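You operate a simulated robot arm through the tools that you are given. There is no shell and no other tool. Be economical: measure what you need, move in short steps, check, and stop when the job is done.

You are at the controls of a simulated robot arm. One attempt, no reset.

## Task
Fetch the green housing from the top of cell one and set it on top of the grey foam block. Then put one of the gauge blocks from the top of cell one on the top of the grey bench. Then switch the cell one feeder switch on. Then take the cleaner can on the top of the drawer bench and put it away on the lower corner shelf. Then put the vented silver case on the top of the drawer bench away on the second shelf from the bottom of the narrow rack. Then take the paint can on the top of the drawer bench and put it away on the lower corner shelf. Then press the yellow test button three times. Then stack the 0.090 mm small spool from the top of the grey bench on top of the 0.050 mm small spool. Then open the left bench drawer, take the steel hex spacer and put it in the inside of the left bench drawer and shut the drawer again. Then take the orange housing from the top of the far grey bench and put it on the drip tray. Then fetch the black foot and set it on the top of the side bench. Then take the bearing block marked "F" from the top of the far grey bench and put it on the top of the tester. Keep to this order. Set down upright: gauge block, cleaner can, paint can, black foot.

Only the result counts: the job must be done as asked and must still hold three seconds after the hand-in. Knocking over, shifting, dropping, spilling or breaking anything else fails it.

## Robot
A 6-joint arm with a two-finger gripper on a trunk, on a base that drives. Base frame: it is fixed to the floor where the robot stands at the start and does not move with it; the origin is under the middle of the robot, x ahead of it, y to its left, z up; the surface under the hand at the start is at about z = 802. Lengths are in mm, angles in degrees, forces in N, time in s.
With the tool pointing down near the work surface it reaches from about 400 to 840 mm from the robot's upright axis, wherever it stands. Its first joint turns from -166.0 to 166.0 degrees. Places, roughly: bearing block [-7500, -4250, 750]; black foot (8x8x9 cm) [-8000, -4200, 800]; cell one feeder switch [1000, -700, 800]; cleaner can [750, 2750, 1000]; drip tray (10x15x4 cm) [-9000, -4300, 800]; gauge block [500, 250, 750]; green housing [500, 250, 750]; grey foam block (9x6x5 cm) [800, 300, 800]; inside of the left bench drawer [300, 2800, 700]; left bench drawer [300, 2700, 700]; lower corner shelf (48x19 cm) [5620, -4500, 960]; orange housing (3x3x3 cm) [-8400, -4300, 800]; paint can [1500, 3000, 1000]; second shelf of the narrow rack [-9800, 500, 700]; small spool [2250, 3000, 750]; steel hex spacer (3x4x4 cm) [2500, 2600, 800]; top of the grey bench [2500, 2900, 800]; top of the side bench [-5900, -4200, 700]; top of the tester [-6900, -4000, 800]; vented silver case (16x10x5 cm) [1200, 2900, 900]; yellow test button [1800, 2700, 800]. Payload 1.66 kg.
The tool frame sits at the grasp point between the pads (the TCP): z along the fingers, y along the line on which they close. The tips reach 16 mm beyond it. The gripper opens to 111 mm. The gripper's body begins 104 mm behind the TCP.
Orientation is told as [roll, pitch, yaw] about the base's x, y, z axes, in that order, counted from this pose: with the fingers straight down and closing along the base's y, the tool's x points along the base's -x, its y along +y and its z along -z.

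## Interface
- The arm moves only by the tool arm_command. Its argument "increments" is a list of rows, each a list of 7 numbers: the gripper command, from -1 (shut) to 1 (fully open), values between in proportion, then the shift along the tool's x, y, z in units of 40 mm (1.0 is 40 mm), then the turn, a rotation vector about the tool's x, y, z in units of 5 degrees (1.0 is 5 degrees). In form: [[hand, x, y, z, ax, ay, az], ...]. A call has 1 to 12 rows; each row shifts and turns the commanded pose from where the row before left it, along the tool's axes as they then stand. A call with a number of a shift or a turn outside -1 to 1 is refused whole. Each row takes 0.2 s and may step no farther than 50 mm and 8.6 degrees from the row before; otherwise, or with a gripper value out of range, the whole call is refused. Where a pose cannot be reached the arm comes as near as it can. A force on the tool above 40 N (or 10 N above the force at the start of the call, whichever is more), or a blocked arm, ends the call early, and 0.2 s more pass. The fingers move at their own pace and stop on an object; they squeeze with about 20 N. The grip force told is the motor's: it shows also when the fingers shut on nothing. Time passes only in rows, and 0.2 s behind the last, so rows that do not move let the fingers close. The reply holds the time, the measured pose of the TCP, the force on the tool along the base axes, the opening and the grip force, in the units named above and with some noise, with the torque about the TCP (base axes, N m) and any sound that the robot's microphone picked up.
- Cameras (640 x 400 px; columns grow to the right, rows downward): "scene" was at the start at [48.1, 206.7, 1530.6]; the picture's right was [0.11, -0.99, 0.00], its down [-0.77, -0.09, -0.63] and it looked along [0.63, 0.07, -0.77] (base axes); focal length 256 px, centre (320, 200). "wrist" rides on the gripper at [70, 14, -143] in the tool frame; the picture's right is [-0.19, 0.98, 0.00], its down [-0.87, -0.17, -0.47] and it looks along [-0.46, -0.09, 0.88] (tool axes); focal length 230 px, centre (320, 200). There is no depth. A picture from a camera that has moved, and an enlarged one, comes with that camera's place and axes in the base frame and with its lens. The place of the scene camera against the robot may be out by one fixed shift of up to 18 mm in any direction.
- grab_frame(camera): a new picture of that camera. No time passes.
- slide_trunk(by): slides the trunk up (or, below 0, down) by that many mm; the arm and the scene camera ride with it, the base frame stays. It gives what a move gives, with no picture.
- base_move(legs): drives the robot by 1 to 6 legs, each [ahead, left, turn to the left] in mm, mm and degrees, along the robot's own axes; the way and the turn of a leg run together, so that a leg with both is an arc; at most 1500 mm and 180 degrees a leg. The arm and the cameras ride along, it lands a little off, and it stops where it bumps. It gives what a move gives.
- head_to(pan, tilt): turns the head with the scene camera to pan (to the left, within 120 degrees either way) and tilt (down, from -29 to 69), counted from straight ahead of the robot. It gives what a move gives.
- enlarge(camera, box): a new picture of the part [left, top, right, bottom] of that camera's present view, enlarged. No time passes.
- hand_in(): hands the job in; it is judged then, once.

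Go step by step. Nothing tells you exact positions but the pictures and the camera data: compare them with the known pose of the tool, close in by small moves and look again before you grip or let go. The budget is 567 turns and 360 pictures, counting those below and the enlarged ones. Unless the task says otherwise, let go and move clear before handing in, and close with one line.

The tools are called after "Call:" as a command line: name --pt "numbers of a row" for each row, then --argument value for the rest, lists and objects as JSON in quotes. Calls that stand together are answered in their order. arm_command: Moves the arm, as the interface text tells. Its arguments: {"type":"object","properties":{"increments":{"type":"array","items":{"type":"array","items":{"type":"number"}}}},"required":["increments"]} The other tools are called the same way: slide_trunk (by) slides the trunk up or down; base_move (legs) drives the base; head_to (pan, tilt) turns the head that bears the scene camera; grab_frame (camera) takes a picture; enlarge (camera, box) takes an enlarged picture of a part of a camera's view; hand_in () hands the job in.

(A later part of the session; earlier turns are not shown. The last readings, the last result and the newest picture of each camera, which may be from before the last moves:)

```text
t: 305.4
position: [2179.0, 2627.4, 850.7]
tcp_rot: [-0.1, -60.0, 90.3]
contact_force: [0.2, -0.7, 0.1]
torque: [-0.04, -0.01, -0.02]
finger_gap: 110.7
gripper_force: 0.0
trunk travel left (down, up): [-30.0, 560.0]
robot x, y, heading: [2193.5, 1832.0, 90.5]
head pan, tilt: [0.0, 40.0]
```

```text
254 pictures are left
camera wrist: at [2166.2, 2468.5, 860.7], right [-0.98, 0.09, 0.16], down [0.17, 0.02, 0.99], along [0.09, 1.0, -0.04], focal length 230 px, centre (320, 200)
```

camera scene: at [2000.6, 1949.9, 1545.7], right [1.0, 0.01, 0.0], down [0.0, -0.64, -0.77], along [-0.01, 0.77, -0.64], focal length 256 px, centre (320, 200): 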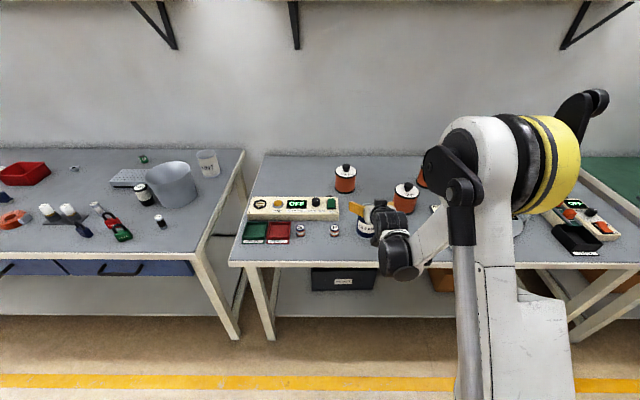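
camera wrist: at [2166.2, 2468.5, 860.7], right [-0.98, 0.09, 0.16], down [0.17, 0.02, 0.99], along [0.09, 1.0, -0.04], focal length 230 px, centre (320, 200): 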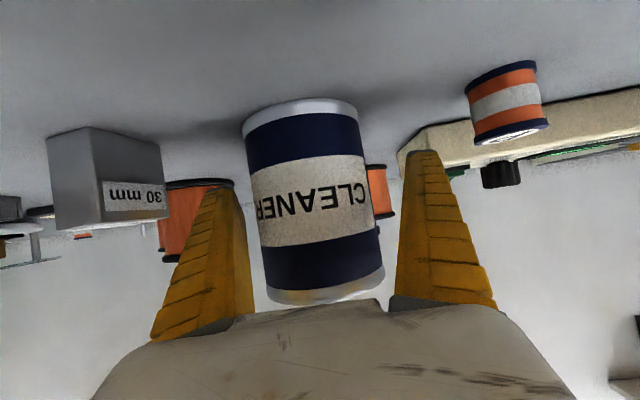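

Call:
arm_command --pt "1 0 -0.12 0 0 0 0" --pt "-1 0 0 0 0 0 0" --pt "-1 0 0 0 0 0 0" --pt "-1 0 0 0 0 0 0" --pt "-1 -0.087 0 -0.05 0 0 0" --pt "-1 -0.17 0 -0.1 0 0 0" --pt "-1 -0.26 0 -0.15 0 0 0" --pt "-1 -0.35 0 -0.2 0 0 0" --pt "-1 -0.35 0 -0.2 0 0 0"

Call:
grab_frame --camera "wrist"

Call:
grab_frame --camera "scene"

```text
t: 307.4
position: [2184.0, 2627.1, 907.8]
tcp_rot: [-0.1, -60.0, 90.2]
contact_force: [0.0, -0.7, -4.4]
torque: [-0.03, -0.01, -0.04]
finger_gap: 80.6
gripper_force: 19.9
trunk travel left (down, up): [-30.0, 560.0]
robot x, y, heading: [2195.3, 1829.3, 90.4]
head pan, tilt: [0.0, 40.0]
```

```text
253 pictures are left
camera wrist: at [2171.7, 2468.3, 918.6], right [-0.98, 0.09, 0.16], down [0.17, 0.02, 0.99], along [0.09, 1.0, -0.04], focal length 230 px, centre (320, 200)
```

wrist: 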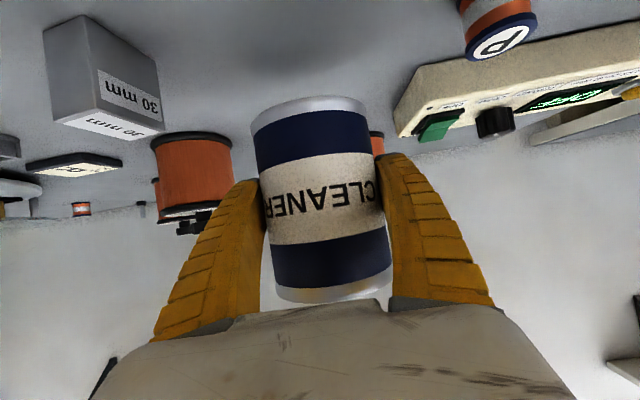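

```text
252 pictures are left
camera scene: at [1997.0, 1902.6, 1450.7], right [1.0, 0.01, 0.0], down [0.0, -0.64, -0.77], along [-0.01, 0.77, -0.64], focal length 256 px, centre (320, 200)
```

scene: 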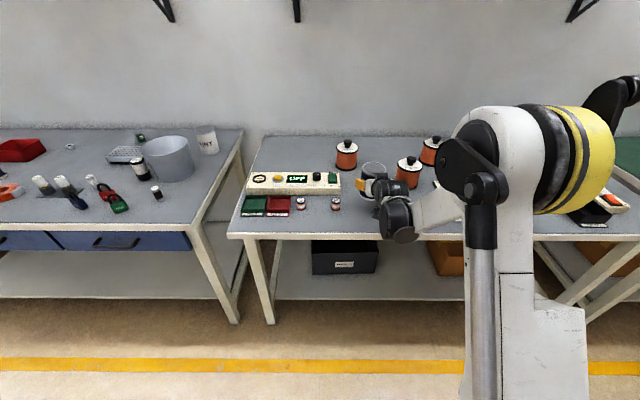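

Call:
slide_trunk --by 200

Call:
base_move --legs '[[-400, 0, 0], [0, 0, 180], [0, 1100, 0], [0, 1100, 0]]'

Call:
base_move --legs '[[1400, 0, 0], [1400, 0, 0], [1400, 0, 0]]'

Call:
head_to --pan 20 --tilt 20

Call:
grab_frame --camera "scene"

```text
t: 309.5
position: [2183.2, 2626.5, 1107.9]
tcp_rot: [-0.1, -60.0, 90.3]
contact_force: [0.3, -0.3, -4.7]
torque: [-0.04, 0.01, 0.0]
finger_gap: 80.6
gripper_force: 20.4
trunk travel left (down, up): [-230.0, 360.0]
robot x, y, heading: [2189.4, 1834.6, 90.6]
head pan, tilt: [0.0, 40.0]
```

```text
t: 330.0
position: [4434.7, 719.4, 1107.4]
tcp_rot: [-0.2, -60.1, -88.4]
contact_force: [0.2, -0.5, -4.8]
torque: [0.05, 0.02, -0.03]
finger_gap: 78.6
gripper_force: 20.0
trunk travel left (down, up): [-230.0, 360.0]
robot x, y, heading: [4403.8, 1517.6, -88.4]
head pan, tilt: [0.0, 40.0]
```

```text
t: 350.1
position: [4564.6, -3481.2, 1106.6]
tcp_rot: [0.0, -60.0, -89.3]
contact_force: [-0.4, 0.5, -4.9]
torque: [0.05, -0.02, -0.01]
finger_gap: 77.8
gripper_force: 20.1
trunk travel left (down, up): [-230.0, 360.0]
robot x, y, heading: [4555.8, -2685.4, -89.4]
head pan, tilt: [0.0, 40.0]
```

```text
t: 351.0
position: [4565.2, -3482.0, 1107.3]
tcp_rot: [-0.1, -60.0, -89.2]
contact_force: [-0.3, 0.2, -4.6]
torque: [0.03, 0.02, 0.0]
finger_gap: 77.9
gripper_force: 19.6
trunk travel left (down, up): [-230.0, 360.0]
robot x, y, heading: [4548.4, -2686.6, -89.1]
head pan, tilt: [20.0, 20.0]
```

```text
251 pictures are left
camera scene: at [4764.3, -2741.8, 1682.0], right [-0.94, -0.35, 0.0], down [-0.12, 0.32, -0.94], along [0.33, -0.88, -0.34], focal length 256 px, centre (320, 200)
```

scene: 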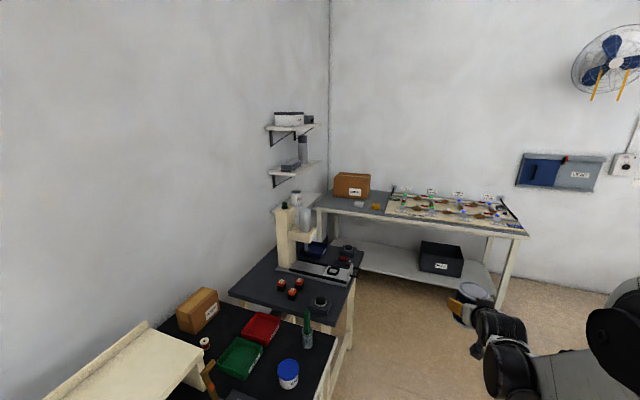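

Call:
grab_frame --camera "wrist"

Call:
enlarge --camera "scene" --box '[230, 90, 410, 270]'

```text
250 pictures are left
camera wrist: at [4577.8, -3322.5, 1118.4], right [0.98, -0.09, 0.16], down [-0.17, -0.03, 0.99], along [-0.08, -1.0, -0.04], focal length 230 px, centre (320, 200)
```

wrist: 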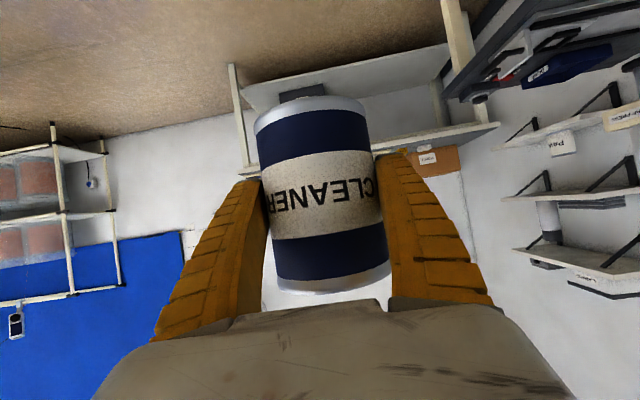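

```text
2.22 times, centred on (320, 180) of scene
camera zoom: at [4764.3, -2741.8, 1682.0], right [-0.94, -0.35, 0.0], down [-0.12, 0.32, -0.94], along [0.33, -0.88, -0.34], focal length 569 px, centre (320, 244)
```

zoom: 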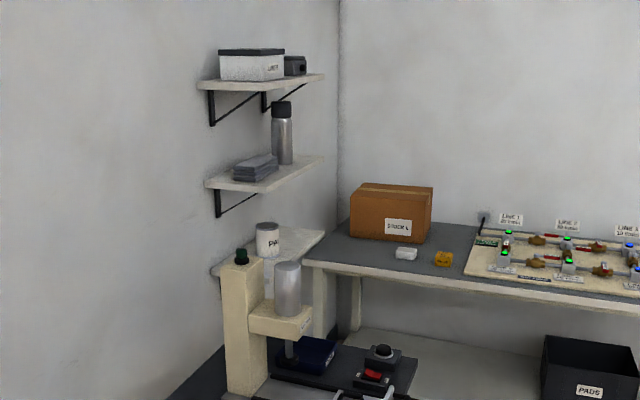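

Call:
arm_command --pt "-1 -0.3 0 0.52 0 0 0" --pt "-1 -0.4 0 0.693 0 0 0" --pt "-1 -0.4 0 0.693 0 0 0" --pt "-1 -0.4 0 0.693 0 0 0" --pt "-1 -0.4 0 0.693 0 0 0"

```text
t: 352.2
position: [4565.1, -3634.2, 1104.7]
tcp_rot: [-0.1, -60.1, -89.4]
contact_force: [0.1, -0.4, -5.1]
torque: [0.05, 0.0, 0.03]
finger_gap: 77.7
gripper_force: 20.0
trunk travel left (down, up): [-230.0, 360.0]
robot x, y, heading: [4547.8, -2689.1, -89.5]
head pan, tilt: [20.0, 20.0]
```

Call:
arm_command --pt "-1 0.4 0 -0.693 0 0 0" --pt "-1 0.4 0 -0.693 0 0 0" --pt "-1 0.4 0 -0.693 0 0 0" --pt "-1 0.4 0 -0.693 0 0 0"

Call:
base_move --legs '[[0, -350, 0], [0, 0, 89.4], [0, -1450, 0]]'

Call:
head_to --pan -12 --tilt 22

Call:
grab_frame --camera "scene"

Call:
grab_frame --camera "wrist"

```text
t: 353.2
position: [4566.4, -3502.9, 1106.7]
tcp_rot: [0.0, -60.0, -89.3]
contact_force: [0.8, 0.5, -4.8]
torque: [0.06, -0.03, 0.0]
finger_gap: 77.4
gripper_force: 20.2
trunk travel left (down, up): [-230.0, 360.0]
robot x, y, heading: [4548.9, -2684.0, -89.3]
head pan, tilt: [20.0, 20.0]
```

```text
t: 366.0
position: [4973.4, -4159.0, 1106.0]
tcp_rot: [-0.1, -60.0, -1.7]
contact_force: [-0.3, -0.1, -5.2]
torque: [0.0, 0.08, -0.02]
finger_gap: 76.5
gripper_force: 19.1
trunk travel left (down, up): [-230.0, 360.0]
robot x, y, heading: [4153.4, -4138.6, -1.8]
head pan, tilt: [20.0, 20.0]
```

```text
t: 367.0
position: [4973.4, -4157.7, 1106.4]
tcp_rot: [-0.1, -60.1, -1.7]
contact_force: [0.7, 0.5, -4.7]
torque: [0.04, 0.07, -0.02]
finger_gap: 76.2
gripper_force: 19.9
trunk travel left (down, up): [-230.0, 360.0]
robot x, y, heading: [4152.5, -4141.1, -1.5]
head pan, tilt: [-12.0, 22.0]
```

```text
248 pictures are left
camera scene: at [4221.6, -3963.9, 1678.8], right [-0.23, -0.97, 0.0], down [-0.36, 0.09, -0.93], along [0.9, -0.22, -0.37], focal length 256 px, centre (320, 200)
```

scene: 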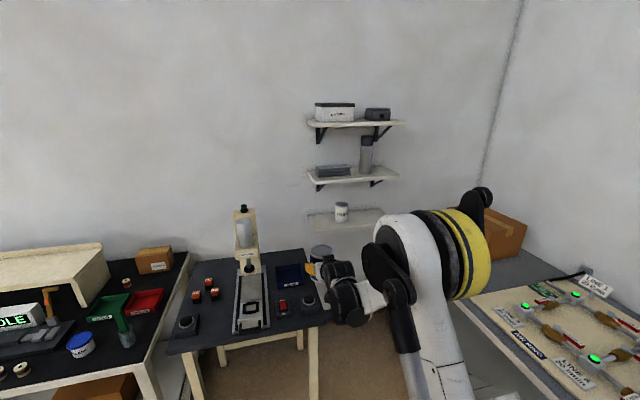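

```text
247 pictures are left
camera wrist: at [4815.7, -4139.8, 1117.7], right [0.13, 0.98, 0.16], down [0.02, -0.17, 0.99], along [0.99, -0.12, -0.04], focal length 230 px, centre (320, 200)
```

wrist: 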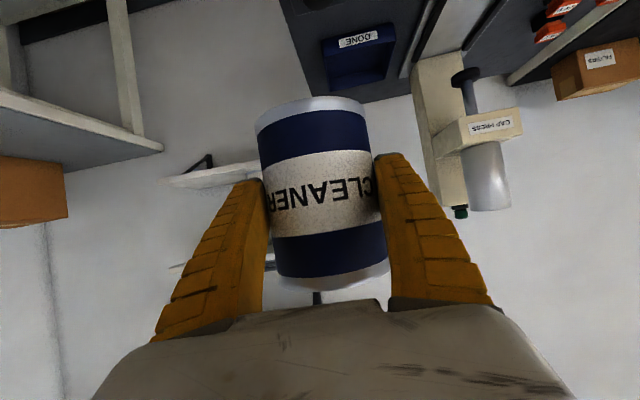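

Call:
base_move --legs '[[400, 0, 0], [0, -150, 0]]'

Call:
grab_frame --camera "scene"

Call:
grab_frame --camera "wrist"

```text
t: 370.5
position: [5375.9, -4314.2, 1107.6]
tcp_rot: [0.0, -60.0, -1.3]
contact_force: [0.2, -1.2, -4.5]
torque: [0.03, 0.07, 0.03]
finger_gap: 76.4
gripper_force: 19.9
trunk travel left (down, up): [-230.0, 360.0]
robot x, y, heading: [4559.0, -4304.3, -1.1]
head pan, tilt: [-12.0, 22.0]
```

```text
246 pictures are left
camera scene: at [4622.5, -4126.6, 1679.0], right [-0.23, -0.97, 0.0], down [-0.37, 0.09, -0.93], along [0.9, -0.21, -0.38], focal length 256 px, centre (320, 200)
```

scene: 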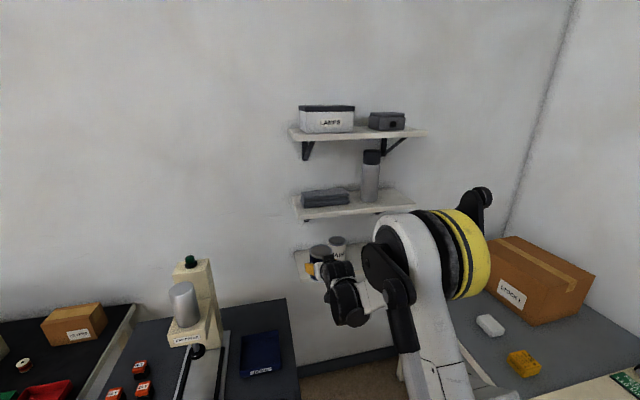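

```text
245 pictures are left
camera wrist: at [5218.3, -4296.3, 1117.7], right [0.12, 0.98, 0.16], down [0.02, -0.17, 0.99], along [0.99, -0.11, -0.04], focal length 230 px, centre (320, 200)
```

wrist: 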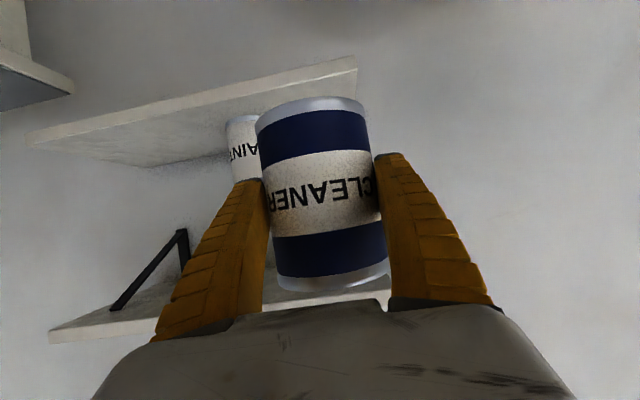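

Call:
arm_command --pt "-1 0 -0.5 0 0 0 0" --pt "-1 0 -0.75 0 0 0 0" --pt "-1 0 -0.75 0 0 0 0" --pt "-1 0 -0.75 0 0 0 0" --pt "-1 0 -0.75 0 0 0 0" --pt "-1 0 -0.75 0 0 0 0" --pt "-1 0 -0.75 0 0 0 0" --pt "-1 0 -0.75 0 0 0 0" --pt "-1 0 -0.75 0 0 0 0" --pt "-1 0 -0.6 0 0 0 0" --pt "-1 0 -0.4 0 0 0 0"

Call:
base_move --legs '[[120, 0, 0]]'

Call:
grab_frame --camera "wrist"

Call:
grab_frame --camera "scene"

```text
t: 372.9
position: [5369.4, -4613.8, 1107.4]
tcp_rot: [-0.2, -60.0, -1.2]
contact_force: [0.4, -0.2, -3.9]
torque: [0.0, 0.05, 0.01]
finger_gap: 76.1
gripper_force: 20.6
trunk travel left (down, up): [-230.0, 360.0]
robot x, y, heading: [4557.1, -4300.1, -1.1]
head pan, tilt: [-12.0, 22.0]
```

```text
t: 374.1
position: [5490.5, -4615.6, 1105.9]
tcp_rot: [-0.1, -60.0, -1.1]
contact_force: [0.8, -0.2, -5.4]
torque: [-0.03, 0.04, -0.01]
finger_gap: 76.1
gripper_force: 20.2
trunk travel left (down, up): [-230.0, 360.0]
robot x, y, heading: [4674.1, -4304.2, -1.2]
head pan, tilt: [-12.0, 22.0]
```

```text
244 pictures are left
camera wrist: at [5332.6, -4598.7, 1117.6], right [0.12, 0.98, 0.16], down [0.02, -0.17, 0.99], along [0.99, -0.11, -0.04], focal length 230 px, centre (320, 200)
```

wrist: 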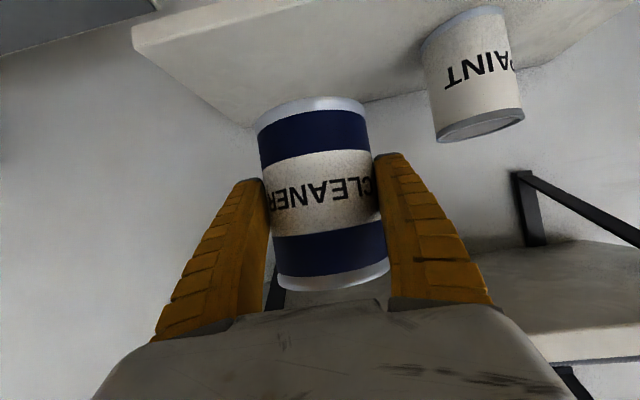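

```text
243 pictures are left
camera scene: at [4744.5, -4127.9, 1678.7], right [-0.23, -0.97, 0.0], down [-0.37, 0.09, -0.93], along [0.9, -0.21, -0.38], focal length 256 px, centre (320, 200)
```

scene: 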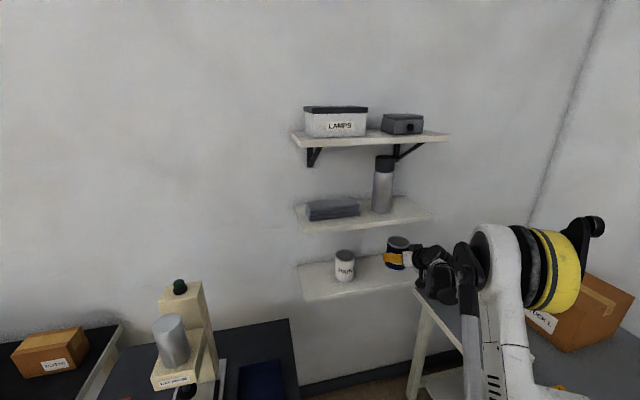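

Call:
arm_command --pt "-1 -0.3 0 0.52 0 0 0" --pt "-1 -0.35 0 0.606 0 0 0" --pt "-1 -0.35 0 0.606 0 0 0" --pt "-1 -0.3 0 0.52 0 0 0"

Call:
enlarge --camera "scene" --box '[280, 220, 460, 310]'

Call:
grab_frame --camera "wrist"

```text
t: 375.1
position: [5594.3, -4618.1, 1107.1]
tcp_rot: [0.0, -60.0, -1.1]
contact_force: [0.3, 0.0, -4.0]
torque: [-0.01, 0.06, 0.02]
finger_gap: 76.1
gripper_force: 19.6
trunk travel left (down, up): [-230.0, 360.0]
robot x, y, heading: [4674.1, -4306.2, -1.2]
head pan, tilt: [-12.0, 22.0]
```

```text
3.56 times, centred on (370, 265) of scene
camera zoom: at [4743.6, -4127.8, 1678.8], right [-0.23, -0.97, 0.0], down [-0.37, 0.08, -0.93], along [0.9, -0.21, -0.38], focal length 911 px, centre (142, -31)
```

zoom: 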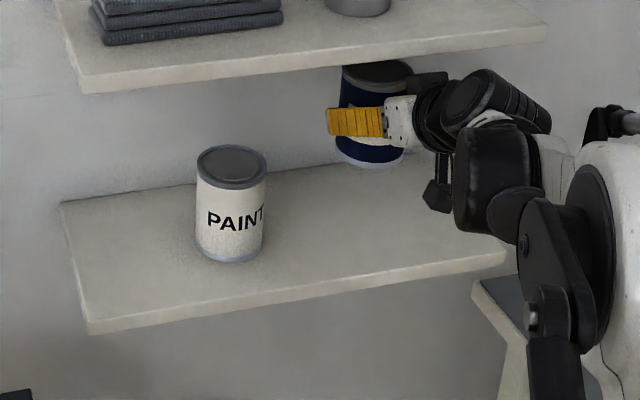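

```text
241 pictures are left
camera wrist: at [5437.2, -4600.1, 1117.8], right [0.12, 0.98, 0.16], down [0.02, -0.17, 0.99], along [0.99, -0.11, -0.04], focal length 230 px, centre (320, 200)
```

wrist: 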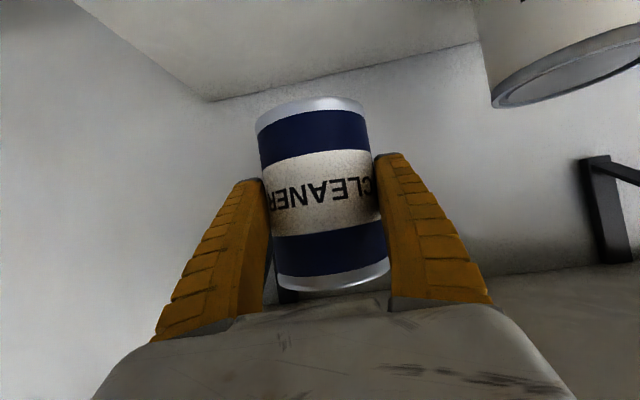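

Call:
slide_trunk --by -90

Call:
enlarge --camera "scene" --box '[280, 190, 460, 310]'

```text
t: 376.4
position: [5593.7, -4617.0, 1016.8]
tcp_rot: [-0.1, -59.9, -1.1]
contact_force: [0.2, 0.4, -4.9]
torque: [0.04, 0.07, 0.02]
finger_gap: 75.8
gripper_force: 20.3
trunk travel left (down, up): [-140.0, 450.0]
robot x, y, heading: [4675.5, -4302.3, -0.9]
head pan, tilt: [-12.0, 22.0]
```

```text
3.33 times, centred on (370, 250) of scene
camera zoom: at [4742.7, -4127.8, 1589.0], right [-0.23, -0.97, 0.0], down [-0.37, 0.08, -0.93], along [0.9, -0.21, -0.37], focal length 854 px, centre (153, 33)
```

zoom: 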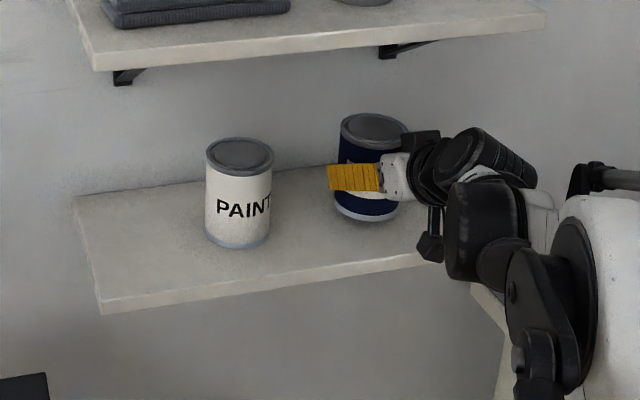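

Call:
slide_trunk --by -14

Call:
slide_trunk --by -6

```text
t: 377.0
position: [5592.7, -4616.3, 1004.3]
tcp_rot: [-0.1, -60.0, -1.1]
contact_force: [-0.6, 0.9, -1.0]
torque: [0.07, -0.05, 0.06]
finger_gap: 75.8
gripper_force: 20.0
trunk travel left (down, up): [-126.0, 464.0]
robot x, y, heading: [4674.4, -4303.2, -1.1]
head pan, tilt: [-12.0, 22.0]
```

```text
t: 377.5
position: [5592.2, -4616.8, 999.6]
tcp_rot: [-0.1, -60.2, -1.1]
contact_force: [-4.9, 1.3, 12.5]
torque: [0.04, -0.3, -0.05]
finger_gap: 75.3
gripper_force: 20.2
trunk travel left (down, up): [-120.0, 470.0]
robot x, y, heading: [4676.0, -4306.1, -0.9]
head pan, tilt: [-12.0, 22.0]
```

Call:
arm_command --pt "0.5 0 0 0 0 0 0" --pt "0.9 0 0 0 0 0 0" --pt "0.9 0 0 0 0 0 0"

Call:
enlarge --camera "scene" --box '[280, 190, 460, 310]'

Call:
grab_frame --camera "wrist"

```text
t: 378.3
position: [5593.5, -4617.2, 997.8]
tcp_rot: [-0.2, -60.0, -1.1]
contact_force: [0.4, -1.0, -0.8]
torque: [0.0, -0.01, -0.01]
finger_gap: 105.6
gripper_force: 0.5
trunk travel left (down, up): [-120.0, 470.0]
robot x, y, heading: [4675.7, -4307.1, -1.1]
head pan, tilt: [-12.0, 22.0]
```

```text
3.33 times, centred on (370, 250) of scene
camera zoom: at [4742.4, -4127.6, 1568.9], right [-0.23, -0.97, 0.0], down [-0.36, 0.08, -0.93], along [0.9, -0.21, -0.37], focal length 854 px, centre (153, 33)
```

zoom: 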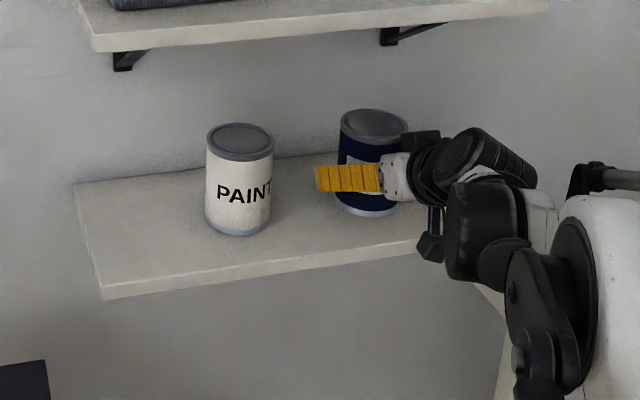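

```text
238 pictures are left
camera wrist: at [5436.1, -4599.9, 1008.4], right [0.12, 0.98, 0.16], down [0.02, -0.17, 0.99], along [0.99, -0.11, -0.04], focal length 230 px, centre (320, 200)
```

wrist: 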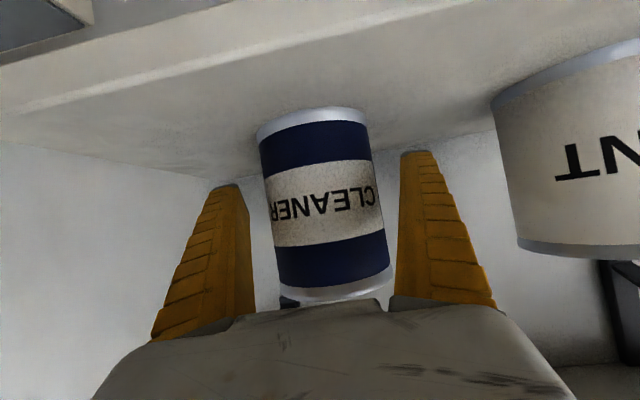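

Call:
arm_command --pt "0.9 0.3 0 -0.52 0 0 0" --pt "0.9 0.45 0 -0.78 0 0 0" --pt "0.9 0.45 0 -0.78 0 0 0" --pt "0.9 0.45 0 -0.78 0 0 0" --pt "0.9 0.45 0 -0.78 0 0 0" --pt "0.9 0.45 0 -0.78 0 0 0"

Call:
grab_frame --camera "wrist"

```text
t: 379.7
position: [5388.0, -4613.1, 996.5]
tcp_rot: [-0.1, -60.1, -1.0]
contact_force: [0.8, -0.3, 0.4]
torque: [-0.03, 0.0, -0.02]
finger_gap: 105.9
gripper_force: 0.6
trunk travel left (down, up): [-120.0, 470.0]
robot x, y, heading: [4673.3, -4303.2, -1.0]
head pan, tilt: [-12.0, 22.0]
```

```text
237 pictures are left
camera wrist: at [5230.5, -4596.9, 1007.4], right [0.12, 0.98, 0.16], down [0.02, -0.17, 0.99], along [0.99, -0.11, -0.04], focal length 230 px, centre (320, 200)
```

wrist: 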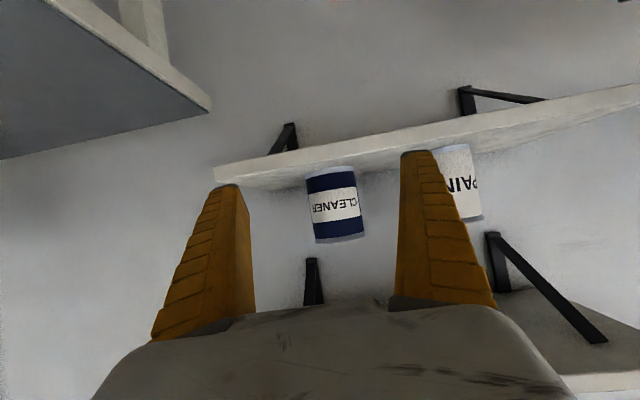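

Call:
arm_command --pt "0 0 0.9 0 0 0 0" --pt "0 0 0.9 0 0 0 0" --pt "0 0 0.9 0 0 0 0" --pt "0 0 0.9 0 0 0 0" --pt "0 0 0.9 0 0 0 0" --pt "0 0 0.9 0 0 0 0" --pt "0 0 0.9 0 0 0 0" --pt "0 0 0.9 0 0 0 0"

Call:
slide_trunk --by 50

Call:
base_move --legs '[[-450, 0, 0], [0, 0, 91], [1450, 0, 0], [1450, 0, 0], [1450, 0, 0], [1450, 0, 0]]'

Call:
base_move --legs '[[0, 1450, 0], [0, 1450, 0]]'

Call:
head_to --pan 0 --tilt 35

Call:
grab_frame --camera "scene"

```text
t: 381.5
position: [5396.0, -4323.2, 997.4]
tcp_rot: [-0.1, -60.1, -1.0]
contact_force: [-0.1, 0.7, -0.6]
torque: [-0.02, -0.04, -0.01]
finger_gap: 57.5
gripper_force: 0.8
trunk travel left (down, up): [-120.0, 470.0]
robot x, y, heading: [4676.7, -4306.6, -1.0]
head pan, tilt: [-12.0, 22.0]
```

```text
t: 382.4
position: [5396.5, -4323.6, 1046.9]
tcp_rot: [-0.1, -59.9, -1.1]
contact_force: [0.0, 0.4, -0.5]
torque: [0.02, 0.0, 0.01]
finger_gap: 57.6
gripper_force: 1.6
trunk travel left (down, up): [-170.0, 420.0]
robot x, y, heading: [4679.4, -4305.3, -1.3]
head pan, tilt: [-12.0, 22.0]
```

```text
t: 416.6
position: [4003.4, 2277.3, 1048.0]
tcp_rot: [-0.1, -60.0, 92.1]
contact_force: [0.1, -0.1, 0.2]
torque: [0.0, -0.02, -0.02]
finger_gap: 57.7
gripper_force: 1.7
trunk travel left (down, up): [-170.0, 420.0]
robot x, y, heading: [4024.0, 1558.7, 92.2]
head pan, tilt: [-12.0, 22.0]
```

```text
t: 430.5
position: [1117.6, 2166.6, 1046.9]
tcp_rot: [-0.1, -60.0, 91.9]
contact_force: [0.3, 1.0, 0.7]
torque: [-0.02, 0.0, 0.02]
finger_gap: 57.4
gripper_force: 1.6
trunk travel left (down, up): [-170.0, 420.0]
robot x, y, heading: [1138.0, 1444.5, 91.9]
head pan, tilt: [-12.0, 22.0]
```

```text
t: 431.3
position: [1116.7, 2166.4, 1046.4]
tcp_rot: [-0.2, -60.1, 92.1]
contact_force: [-0.8, 0.2, 0.4]
torque: [-0.04, -0.01, -0.01]
finger_gap: 57.7
gripper_force: 1.3
trunk travel left (down, up): [-170.0, 420.0]
robot x, y, heading: [1137.0, 1444.4, 92.1]
head pan, tilt: [0.0, 35.0]
```

```text
236 pictures are left
camera scene: at [936.7, 1516.3, 1598.3], right [1.0, 0.03, 0.0], down [0.02, -0.57, -0.82], along [-0.03, 0.82, -0.57], focal length 256 px, centre (320, 200)
```

scene: 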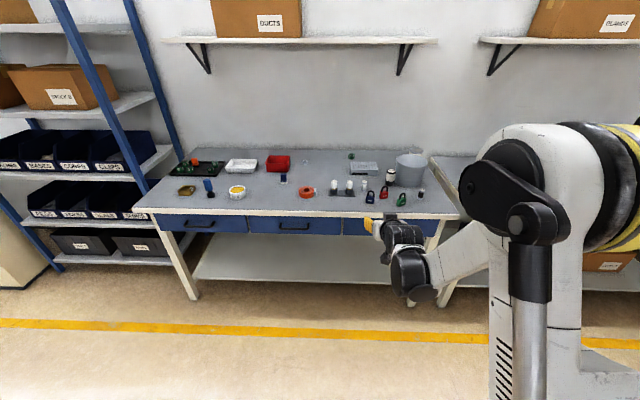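

The silver case lies flat with its long side along the bench, so I'll grip it across its width with the hand coming in along +x. I position the base first.

Call:
base_move --legs '[[0, 0, -2], [0, 570, 0], [700, 0, 0]]'

Call:
arm_command --pt "1 0 -0.9 0 0.866 0 0.5" --pt "1 0 -0.9 0 0.866 0 0.5" --pt "1 0 -0.9 0 0.866 0 0.5" --pt "1 0 -0.9 0 0.866 0 0.5" --pt "1 0 -0.9 0 0.866 0 0.5" --pt "1 0 -0.9 0 0.866 0 0.5"

Call:
grab_frame --camera "scene"

```text
t: 438.4
position: [584.7, 2865.3, 1046.7]
tcp_rot: [-0.1, -60.1, 89.4]
contact_force: [0.7, -0.5, 0.1]
torque: [0.0, -0.01, -0.01]
finger_gap: 57.5
gripper_force: 1.3
trunk travel left (down, up): [-170.0, 420.0]
robot x, y, heading: [570.4, 2143.4, 89.3]
head pan, tilt: [0.0, 35.0]
```

```text
t: 439.8
position: [793.2, 2817.8, 1047.1]
tcp_rot: [-0.2, -60.1, 59.2]
contact_force: [-0.4, -0.3, 0.5]
torque: [0.03, -0.01, -0.04]
finger_gap: 111.0
gripper_force: 0.1
trunk travel left (down, up): [-170.0, 420.0]
robot x, y, heading: [572.4, 2146.1, 89.3]
head pan, tilt: [0.0, 35.0]
```

```text
235 pictures are left
camera scene: at [374.9, 2224.5, 1598.3], right [1.0, -0.01, 0.0], down [-0.01, -0.57, -0.82], along [0.01, 0.82, -0.57], focal length 256 px, centre (320, 200)
```

scene: 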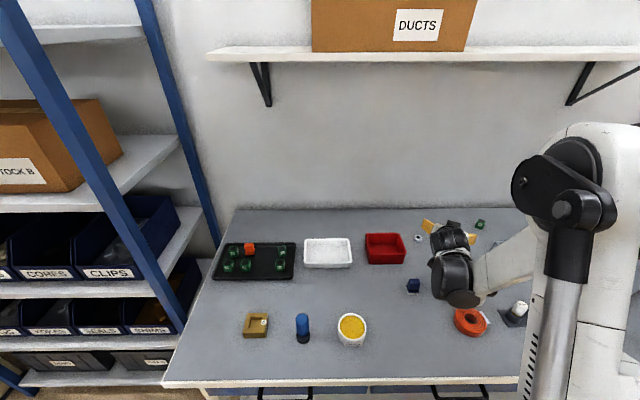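

Call:
arm_command --pt "1 0 0 0 0.866 0 0.5" --pt "1 0 0 0 0.866 0 0.5" --pt "1 0 0 0 0.866 0 0.5" --pt "1 0 0 0 0.866 0 0.5" --pt "1 0 0 0 0.866 0 0.5" --pt "1 0 0 0 0.866 0 0.5" --pt "1 0 0 0 0.866 0 0.5" --pt "1 0 0 0 0.866 0 0.5" --pt "1 0 0 0 0.866 0 0.5" --pt "1 0 0 0 0.866 0 0.5" --pt "1 0 0 0 0.866 0 0.5" --pt "1 0 0 0 0.72 0 0.42"

Call:
grab_frame --camera "wrist"

Call:
grab_frame --camera "scene"

```text
t: 442.4
position: [792.8, 2817.5, 1046.8]
tcp_rot: [0.1, -60.0, -0.3]
contact_force: [0.6, 0.1, 0.2]
torque: [0.0, 0.0, 0.0]
finger_gap: 111.0
gripper_force: 0.1
trunk travel left (down, up): [-170.0, 420.0]
robot x, y, heading: [569.1, 2148.4, 89.2]
head pan, tilt: [0.0, 35.0]
```

```text
234 pictures are left
camera wrist: at [635.4, 2830.7, 1058.2], right [0.1, 0.98, 0.17], down [0.02, -0.17, 0.99], along [1.0, -0.09, -0.04], focal length 230 px, centre (320, 200)
```

wrist: 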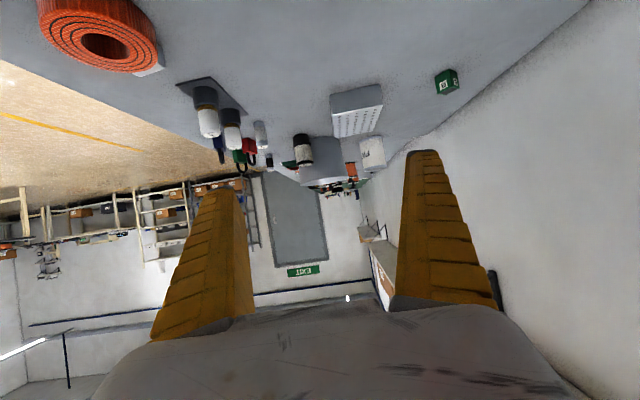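

```text
233 pictures are left
camera scene: at [374.6, 2224.9, 1598.2], right [1.0, -0.01, 0.0], down [-0.01, -0.57, -0.82], along [0.01, 0.82, -0.57], focal length 256 px, centre (320, 200)
```

scene: 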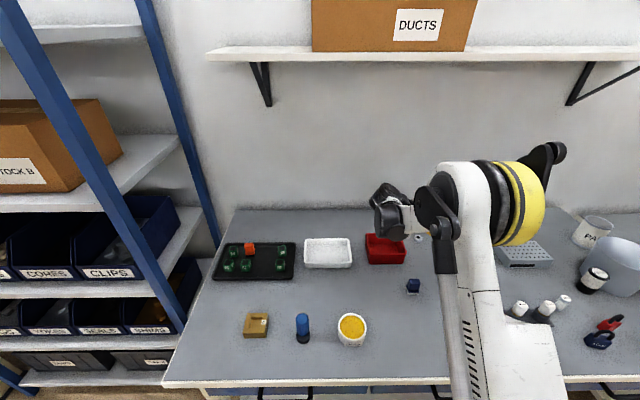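

Call:
enlarge --camera "wrist" --box '[300, 60, 420, 160]'

```text
4.00 times, centred on (360, 110) of wrist
camera zoom: at [635.4, 2830.7, 1058.2], right [0.1, 0.98, 0.17], down [0.02, -0.17, 0.99], along [1.0, -0.09, -0.04], focal length 920 px, centre (160, 560)
```

zoom: 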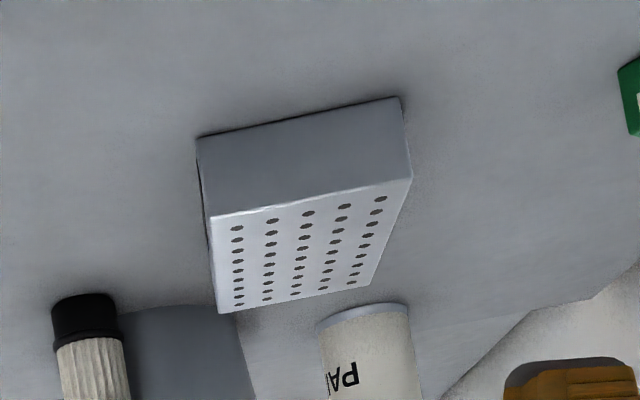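

Call:
arm_command --pt "1 -0.29 0.27 0.83 0 0 0" --pt "1 -0.29 0.27 0.83 0 0 0" --pt "1 -0.29 0.27 0.83 0 0 0" --pt "1 -0.29 0.27 0.83 0 0 0" --pt "1 -0.29 0.27 0.83 0 0 0" --pt "1 -0.29 0.27 0.83 0 0 0"

Call:
grab_frame --camera "wrist"

Call:
grab_frame --camera "scene"

```text
t: 443.8
position: [1000.4, 2882.1, 1006.0]
tcp_rot: [0.1, -60.0, -0.2]
contact_force: [0.4, -0.1, 0.3]
torque: [0.03, 0.03, -0.01]
finger_gap: 111.1
gripper_force: 0.1
trunk travel left (down, up): [-170.0, 420.0]
robot x, y, heading: [571.2, 2147.5, 89.1]
head pan, tilt: [0.0, 35.0]
```

```text
231 pictures are left
camera wrist: at [842.8, 2895.3, 1017.5], right [0.09, 0.98, 0.17], down [0.02, -0.17, 0.99], along [1.0, -0.09, -0.04], focal length 230 px, centre (320, 200)
```

wrist: 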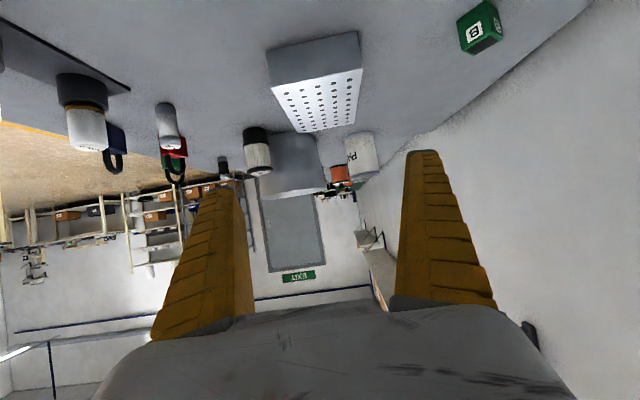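

```text
230 pictures are left
camera scene: at [375.2, 2224.9, 1598.3], right [1.0, -0.01, 0.0], down [-0.01, -0.57, -0.82], along [0.01, 0.82, -0.57], focal length 256 px, centre (320, 200)
```

scene: 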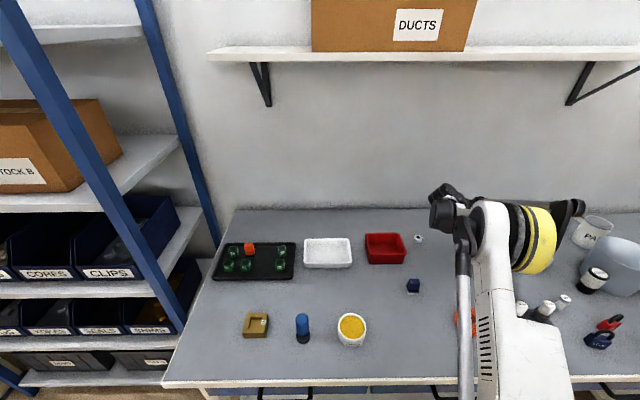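

Call:
arm_command --pt "1 -0.115 0.025 0.858 0 0 0" --pt "1 -0.115 0.025 0.858 0 0 0" --pt "1 -0.115 0.025 0.858 0 0 0" --pt "1 -0.115 0.025 0.858 0.35 0 0.2" --pt "1 -0.115 0.025 0.858 0 0 0"

Call:
grab_frame --camera "wrist"

```text
t: 445.0
position: [1153.1, 2869.3, 950.8]
tcp_rot: [0.2, -60.0, -2.1]
contact_force: [-0.3, 0.0, 0.8]
torque: [0.02, 0.0, 0.0]
finger_gap: 111.0
gripper_force: 0.1
out of reach, approached as far as the arm can: row 5
trunk travel left (down, up): [-170.0, 420.0]
robot x, y, heading: [572.4, 2145.1, 88.9]
head pan, tilt: [0.0, 35.0]
```

```text
229 pictures are left
camera wrist: at [996.2, 2887.4, 961.5], right [0.13, 0.98, 0.17], down [0.02, -0.17, 0.99], along [0.99, -0.12, -0.04], focal length 230 px, centre (320, 200)
```

wrist: 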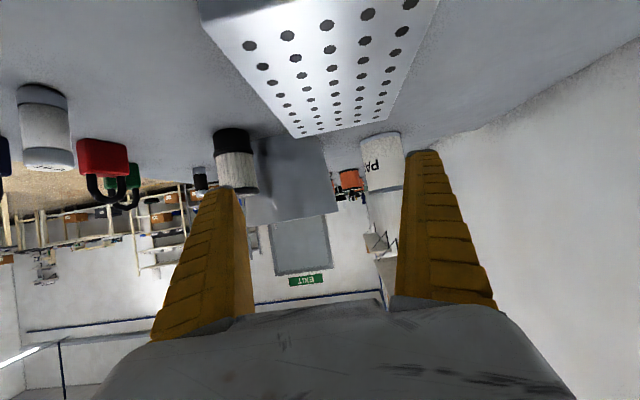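

Call:
base_move --legs '[[30, -110, 1.0]]'

Call:
grab_frame --camera "wrist"

```text
t: 446.2
position: [1251.7, 2909.1, 949.9]
tcp_rot: [0.3, -60.0, -1.2]
contact_force: [1.1, -0.2, -0.1]
torque: [0.03, -0.03, -0.01]
finger_gap: 110.9
gripper_force: 0.1
trunk travel left (down, up): [-170.0, 420.0]
robot x, y, heading: [681.2, 2176.1, 90.2]
head pan, tilt: [0.0, 35.0]
```

```text
228 pictures are left
camera wrist: at [1094.5, 2924.4, 961.3], right [0.11, 0.98, 0.17], down [0.02, -0.17, 0.99], along [0.99, -0.11, -0.04], focal length 230 px, centre (320, 200)
```

wrist: 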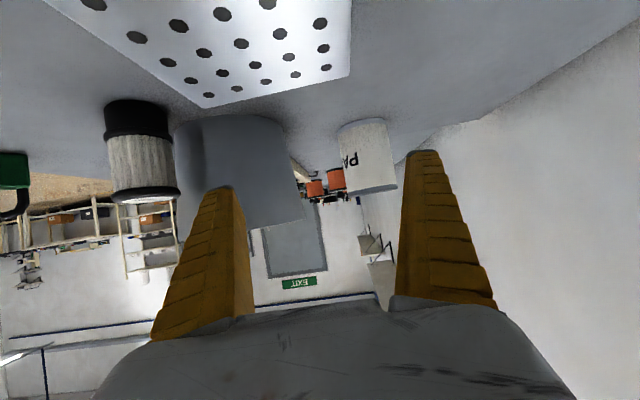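

Call:
arm_command --pt "1 0.375 -0.175 -0.65 0 0 0" --pt "1 0.375 -0.175 -0.65 0 0 0" --pt "1 0.375 -0.175 -0.65 0 0 0"

Call:
grab_frame --camera "wrist"

```text
t: 447.0
position: [1159.8, 2889.5, 951.4]
tcp_rot: [0.3, -60.0, -1.2]
contact_force: [0.7, -0.1, -0.4]
torque: [-0.02, 0.02, -0.02]
finger_gap: 111.0
gripper_force: 0.0
trunk travel left (down, up): [-170.0, 420.0]
robot x, y, heading: [683.4, 2177.2, 90.5]
head pan, tilt: [0.0, 35.0]
```

```text
227 pictures are left
camera wrist: at [1002.3, 2904.6, 962.2], right [0.11, 0.98, 0.17], down [0.02, -0.17, 0.99], along [0.99, -0.11, -0.04], focal length 230 px, centre (320, 200)
```

wrist: 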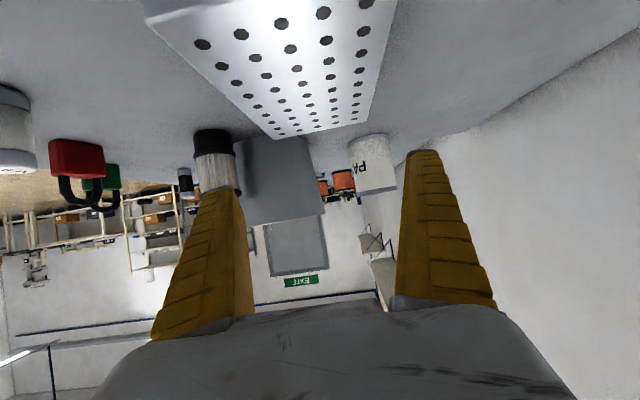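

Call:
arm_command --pt "1 0 0.04 0 0 0 0"

Call:
slide_trunk --by -50

Call:
grab_frame --camera "wrist"

```text
t: 447.4
position: [1161.2, 2889.2, 950.6]
tcp_rot: [0.3, -60.0, -1.2]
contact_force: [-0.4, 0.8, 0.4]
torque: [0.0, 0.01, 0.01]
finger_gap: 110.9
gripper_force: 0.0
trunk travel left (down, up): [-170.0, 420.0]
robot x, y, heading: [680.5, 2178.0, 90.6]
head pan, tilt: [0.0, 35.0]
```

```text
t: 448.3
position: [1160.7, 2890.1, 900.8]
tcp_rot: [0.3, -60.1, -1.2]
contact_force: [0.6, -0.1, 0.8]
torque: [-0.02, -0.02, 0.03]
finger_gap: 110.8
gripper_force: 0.0
trunk travel left (down, up): [-120.0, 470.0]
robot x, y, heading: [677.5, 2176.8, 90.3]
head pan, tilt: [0.0, 35.0]
```

```text
226 pictures are left
camera wrist: at [1003.6, 2906.0, 912.1], right [0.11, 0.98, 0.17], down [0.02, -0.17, 0.99], along [0.99, -0.11, -0.04], focal length 230 px, centre (320, 200)
```

wrist: 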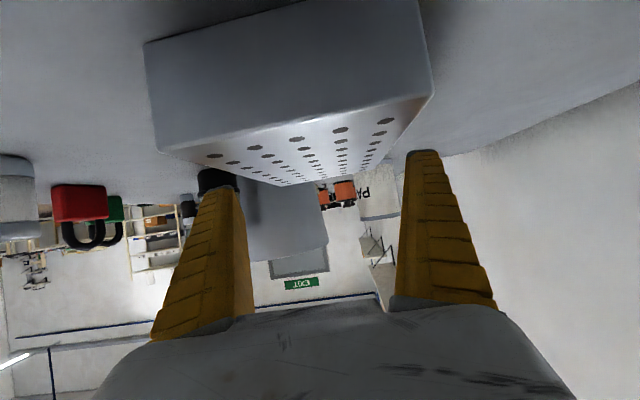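

Call:
slide_trunk --by -20

Call:
slide_trunk --by -13

Call:
grab_frame --camera "wrist"

```text
t: 449.0
position: [1160.5, 2890.3, 880.9]
tcp_rot: [0.3, -60.1, -1.2]
contact_force: [-0.2, -0.6, 0.2]
torque: [0.0, -0.05, 0.02]
finger_gap: 110.9
gripper_force: 0.1
trunk travel left (down, up): [-100.0, 490.0]
robot x, y, heading: [683.1, 2177.2, 90.5]
head pan, tilt: [0.0, 35.0]
```

```text
t: 449.6
position: [1161.0, 2889.5, 868.4]
tcp_rot: [0.5, -60.0, -1.2]
contact_force: [-0.8, 1.3, 6.4]
torque: [0.29, 0.24, 0.02]
finger_gap: 113.7
gripper_force: 3.2
trunk travel left (down, up): [-87.0, 503.0]
robot x, y, heading: [682.6, 2176.9, 90.2]
head pan, tilt: [0.0, 35.0]
```

```text
225 pictures are left
camera wrist: at [1003.3, 2905.6, 879.4], right [0.11, 0.98, 0.17], down [0.02, -0.17, 0.98], along [0.99, -0.11, -0.04], focal length 230 px, centre (320, 200)
```

wrist: 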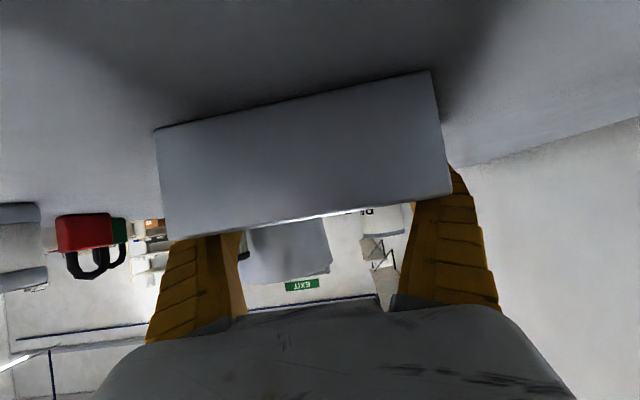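

Call:
arm_command --pt "-1 0 0 0 0 0 0" --pt "-1 0 0 0 0 0 0" --pt "-1 0 0 0 0 0 0"

Call:
grab_frame --camera "wrist"

```text
t: 450.4
position: [1160.8, 2890.5, 869.1]
tcp_rot: [0.5, -60.0, -1.1]
contact_force: [1.5, -0.7, 10.5]
torque: [-0.03, 0.43, 0.07]
finger_gap: 103.3
gripper_force: 19.9
trunk travel left (down, up): [-87.0, 503.0]
robot x, y, heading: [681.4, 2175.9, 90.2]
head pan, tilt: [0.0, 35.0]
```

```text
224 pictures are left
camera wrist: at [1003.4, 2905.6, 879.7], right [0.11, 0.98, 0.17], down [0.02, -0.17, 0.99], along [0.99, -0.11, -0.04], focal length 230 px, centre (320, 200)
```

wrist: 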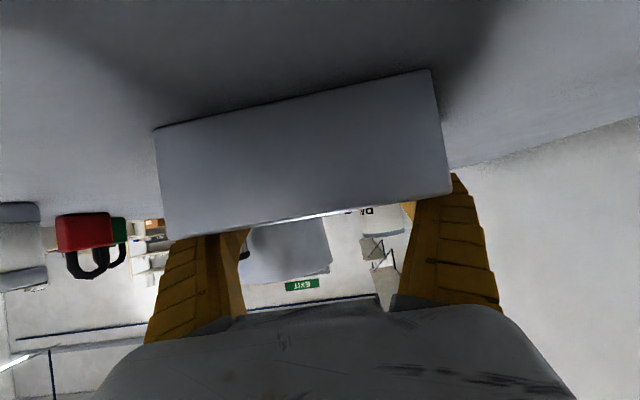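

Call:
slide_trunk --by 15

Call:
grab_frame --camera "wrist"

```text
t: 451.0
position: [1161.1, 2891.2, 881.4]
tcp_rot: [0.2, -60.0, -1.1]
contact_force: [1.1, -0.5, -3.4]
torque: [-0.02, 0.01, -0.01]
finger_gap: 101.2
gripper_force: 19.9
trunk travel left (down, up): [-102.0, 488.0]
robot x, y, heading: [682.3, 2172.8, 90.0]
head pan, tilt: [0.0, 35.0]
```

```text
223 pictures are left
camera wrist: at [1003.7, 2906.6, 893.2], right [0.11, 0.98, 0.17], down [0.02, -0.17, 0.99], along [0.99, -0.11, -0.04], focal length 230 px, centre (320, 200)
```

wrist: 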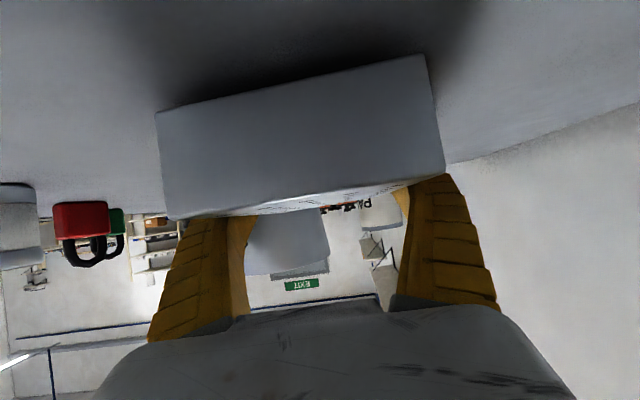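

Call:
slide_trunk --by 60

Call:
grab_frame --camera "wrist"

Call:
grab_frame --camera "scene"

```text
t: 452.0
position: [1161.8, 2890.7, 942.7]
tcp_rot: [0.2, -60.0, -1.1]
contact_force: [0.3, 0.3, -5.3]
torque: [0.01, -0.01, 0.02]
finger_gap: 101.2
gripper_force: 19.9
trunk travel left (down, up): [-162.0, 428.0]
robot x, y, heading: [682.7, 2176.8, 90.4]
head pan, tilt: [0.0, 35.0]
```

```text
222 pictures are left
camera wrist: at [1003.8, 2906.6, 953.3], right [0.11, 0.98, 0.17], down [0.02, -0.17, 0.99], along [0.99, -0.11, -0.04], focal length 230 px, centre (320, 200)
```

wrist: 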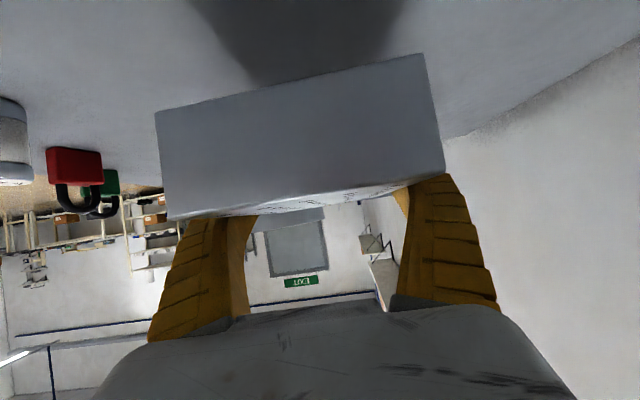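

```text
221 pictures are left
camera scene: at [484.4, 2252.3, 1590.2], right [1.0, 0.0, 0.0], down [0.0, -0.57, -0.82], along [0.0, 0.82, -0.57], focal length 256 px, centre (320, 200)
```

scene: 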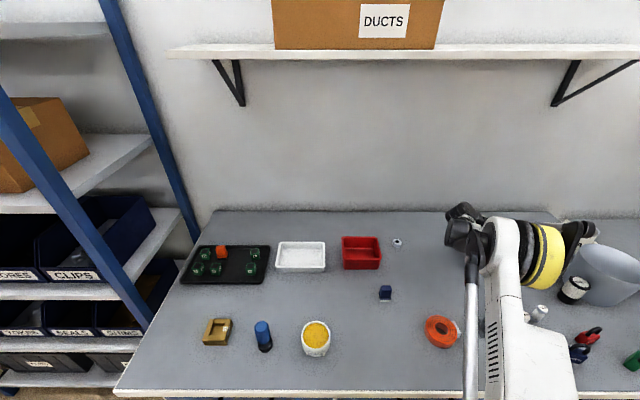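

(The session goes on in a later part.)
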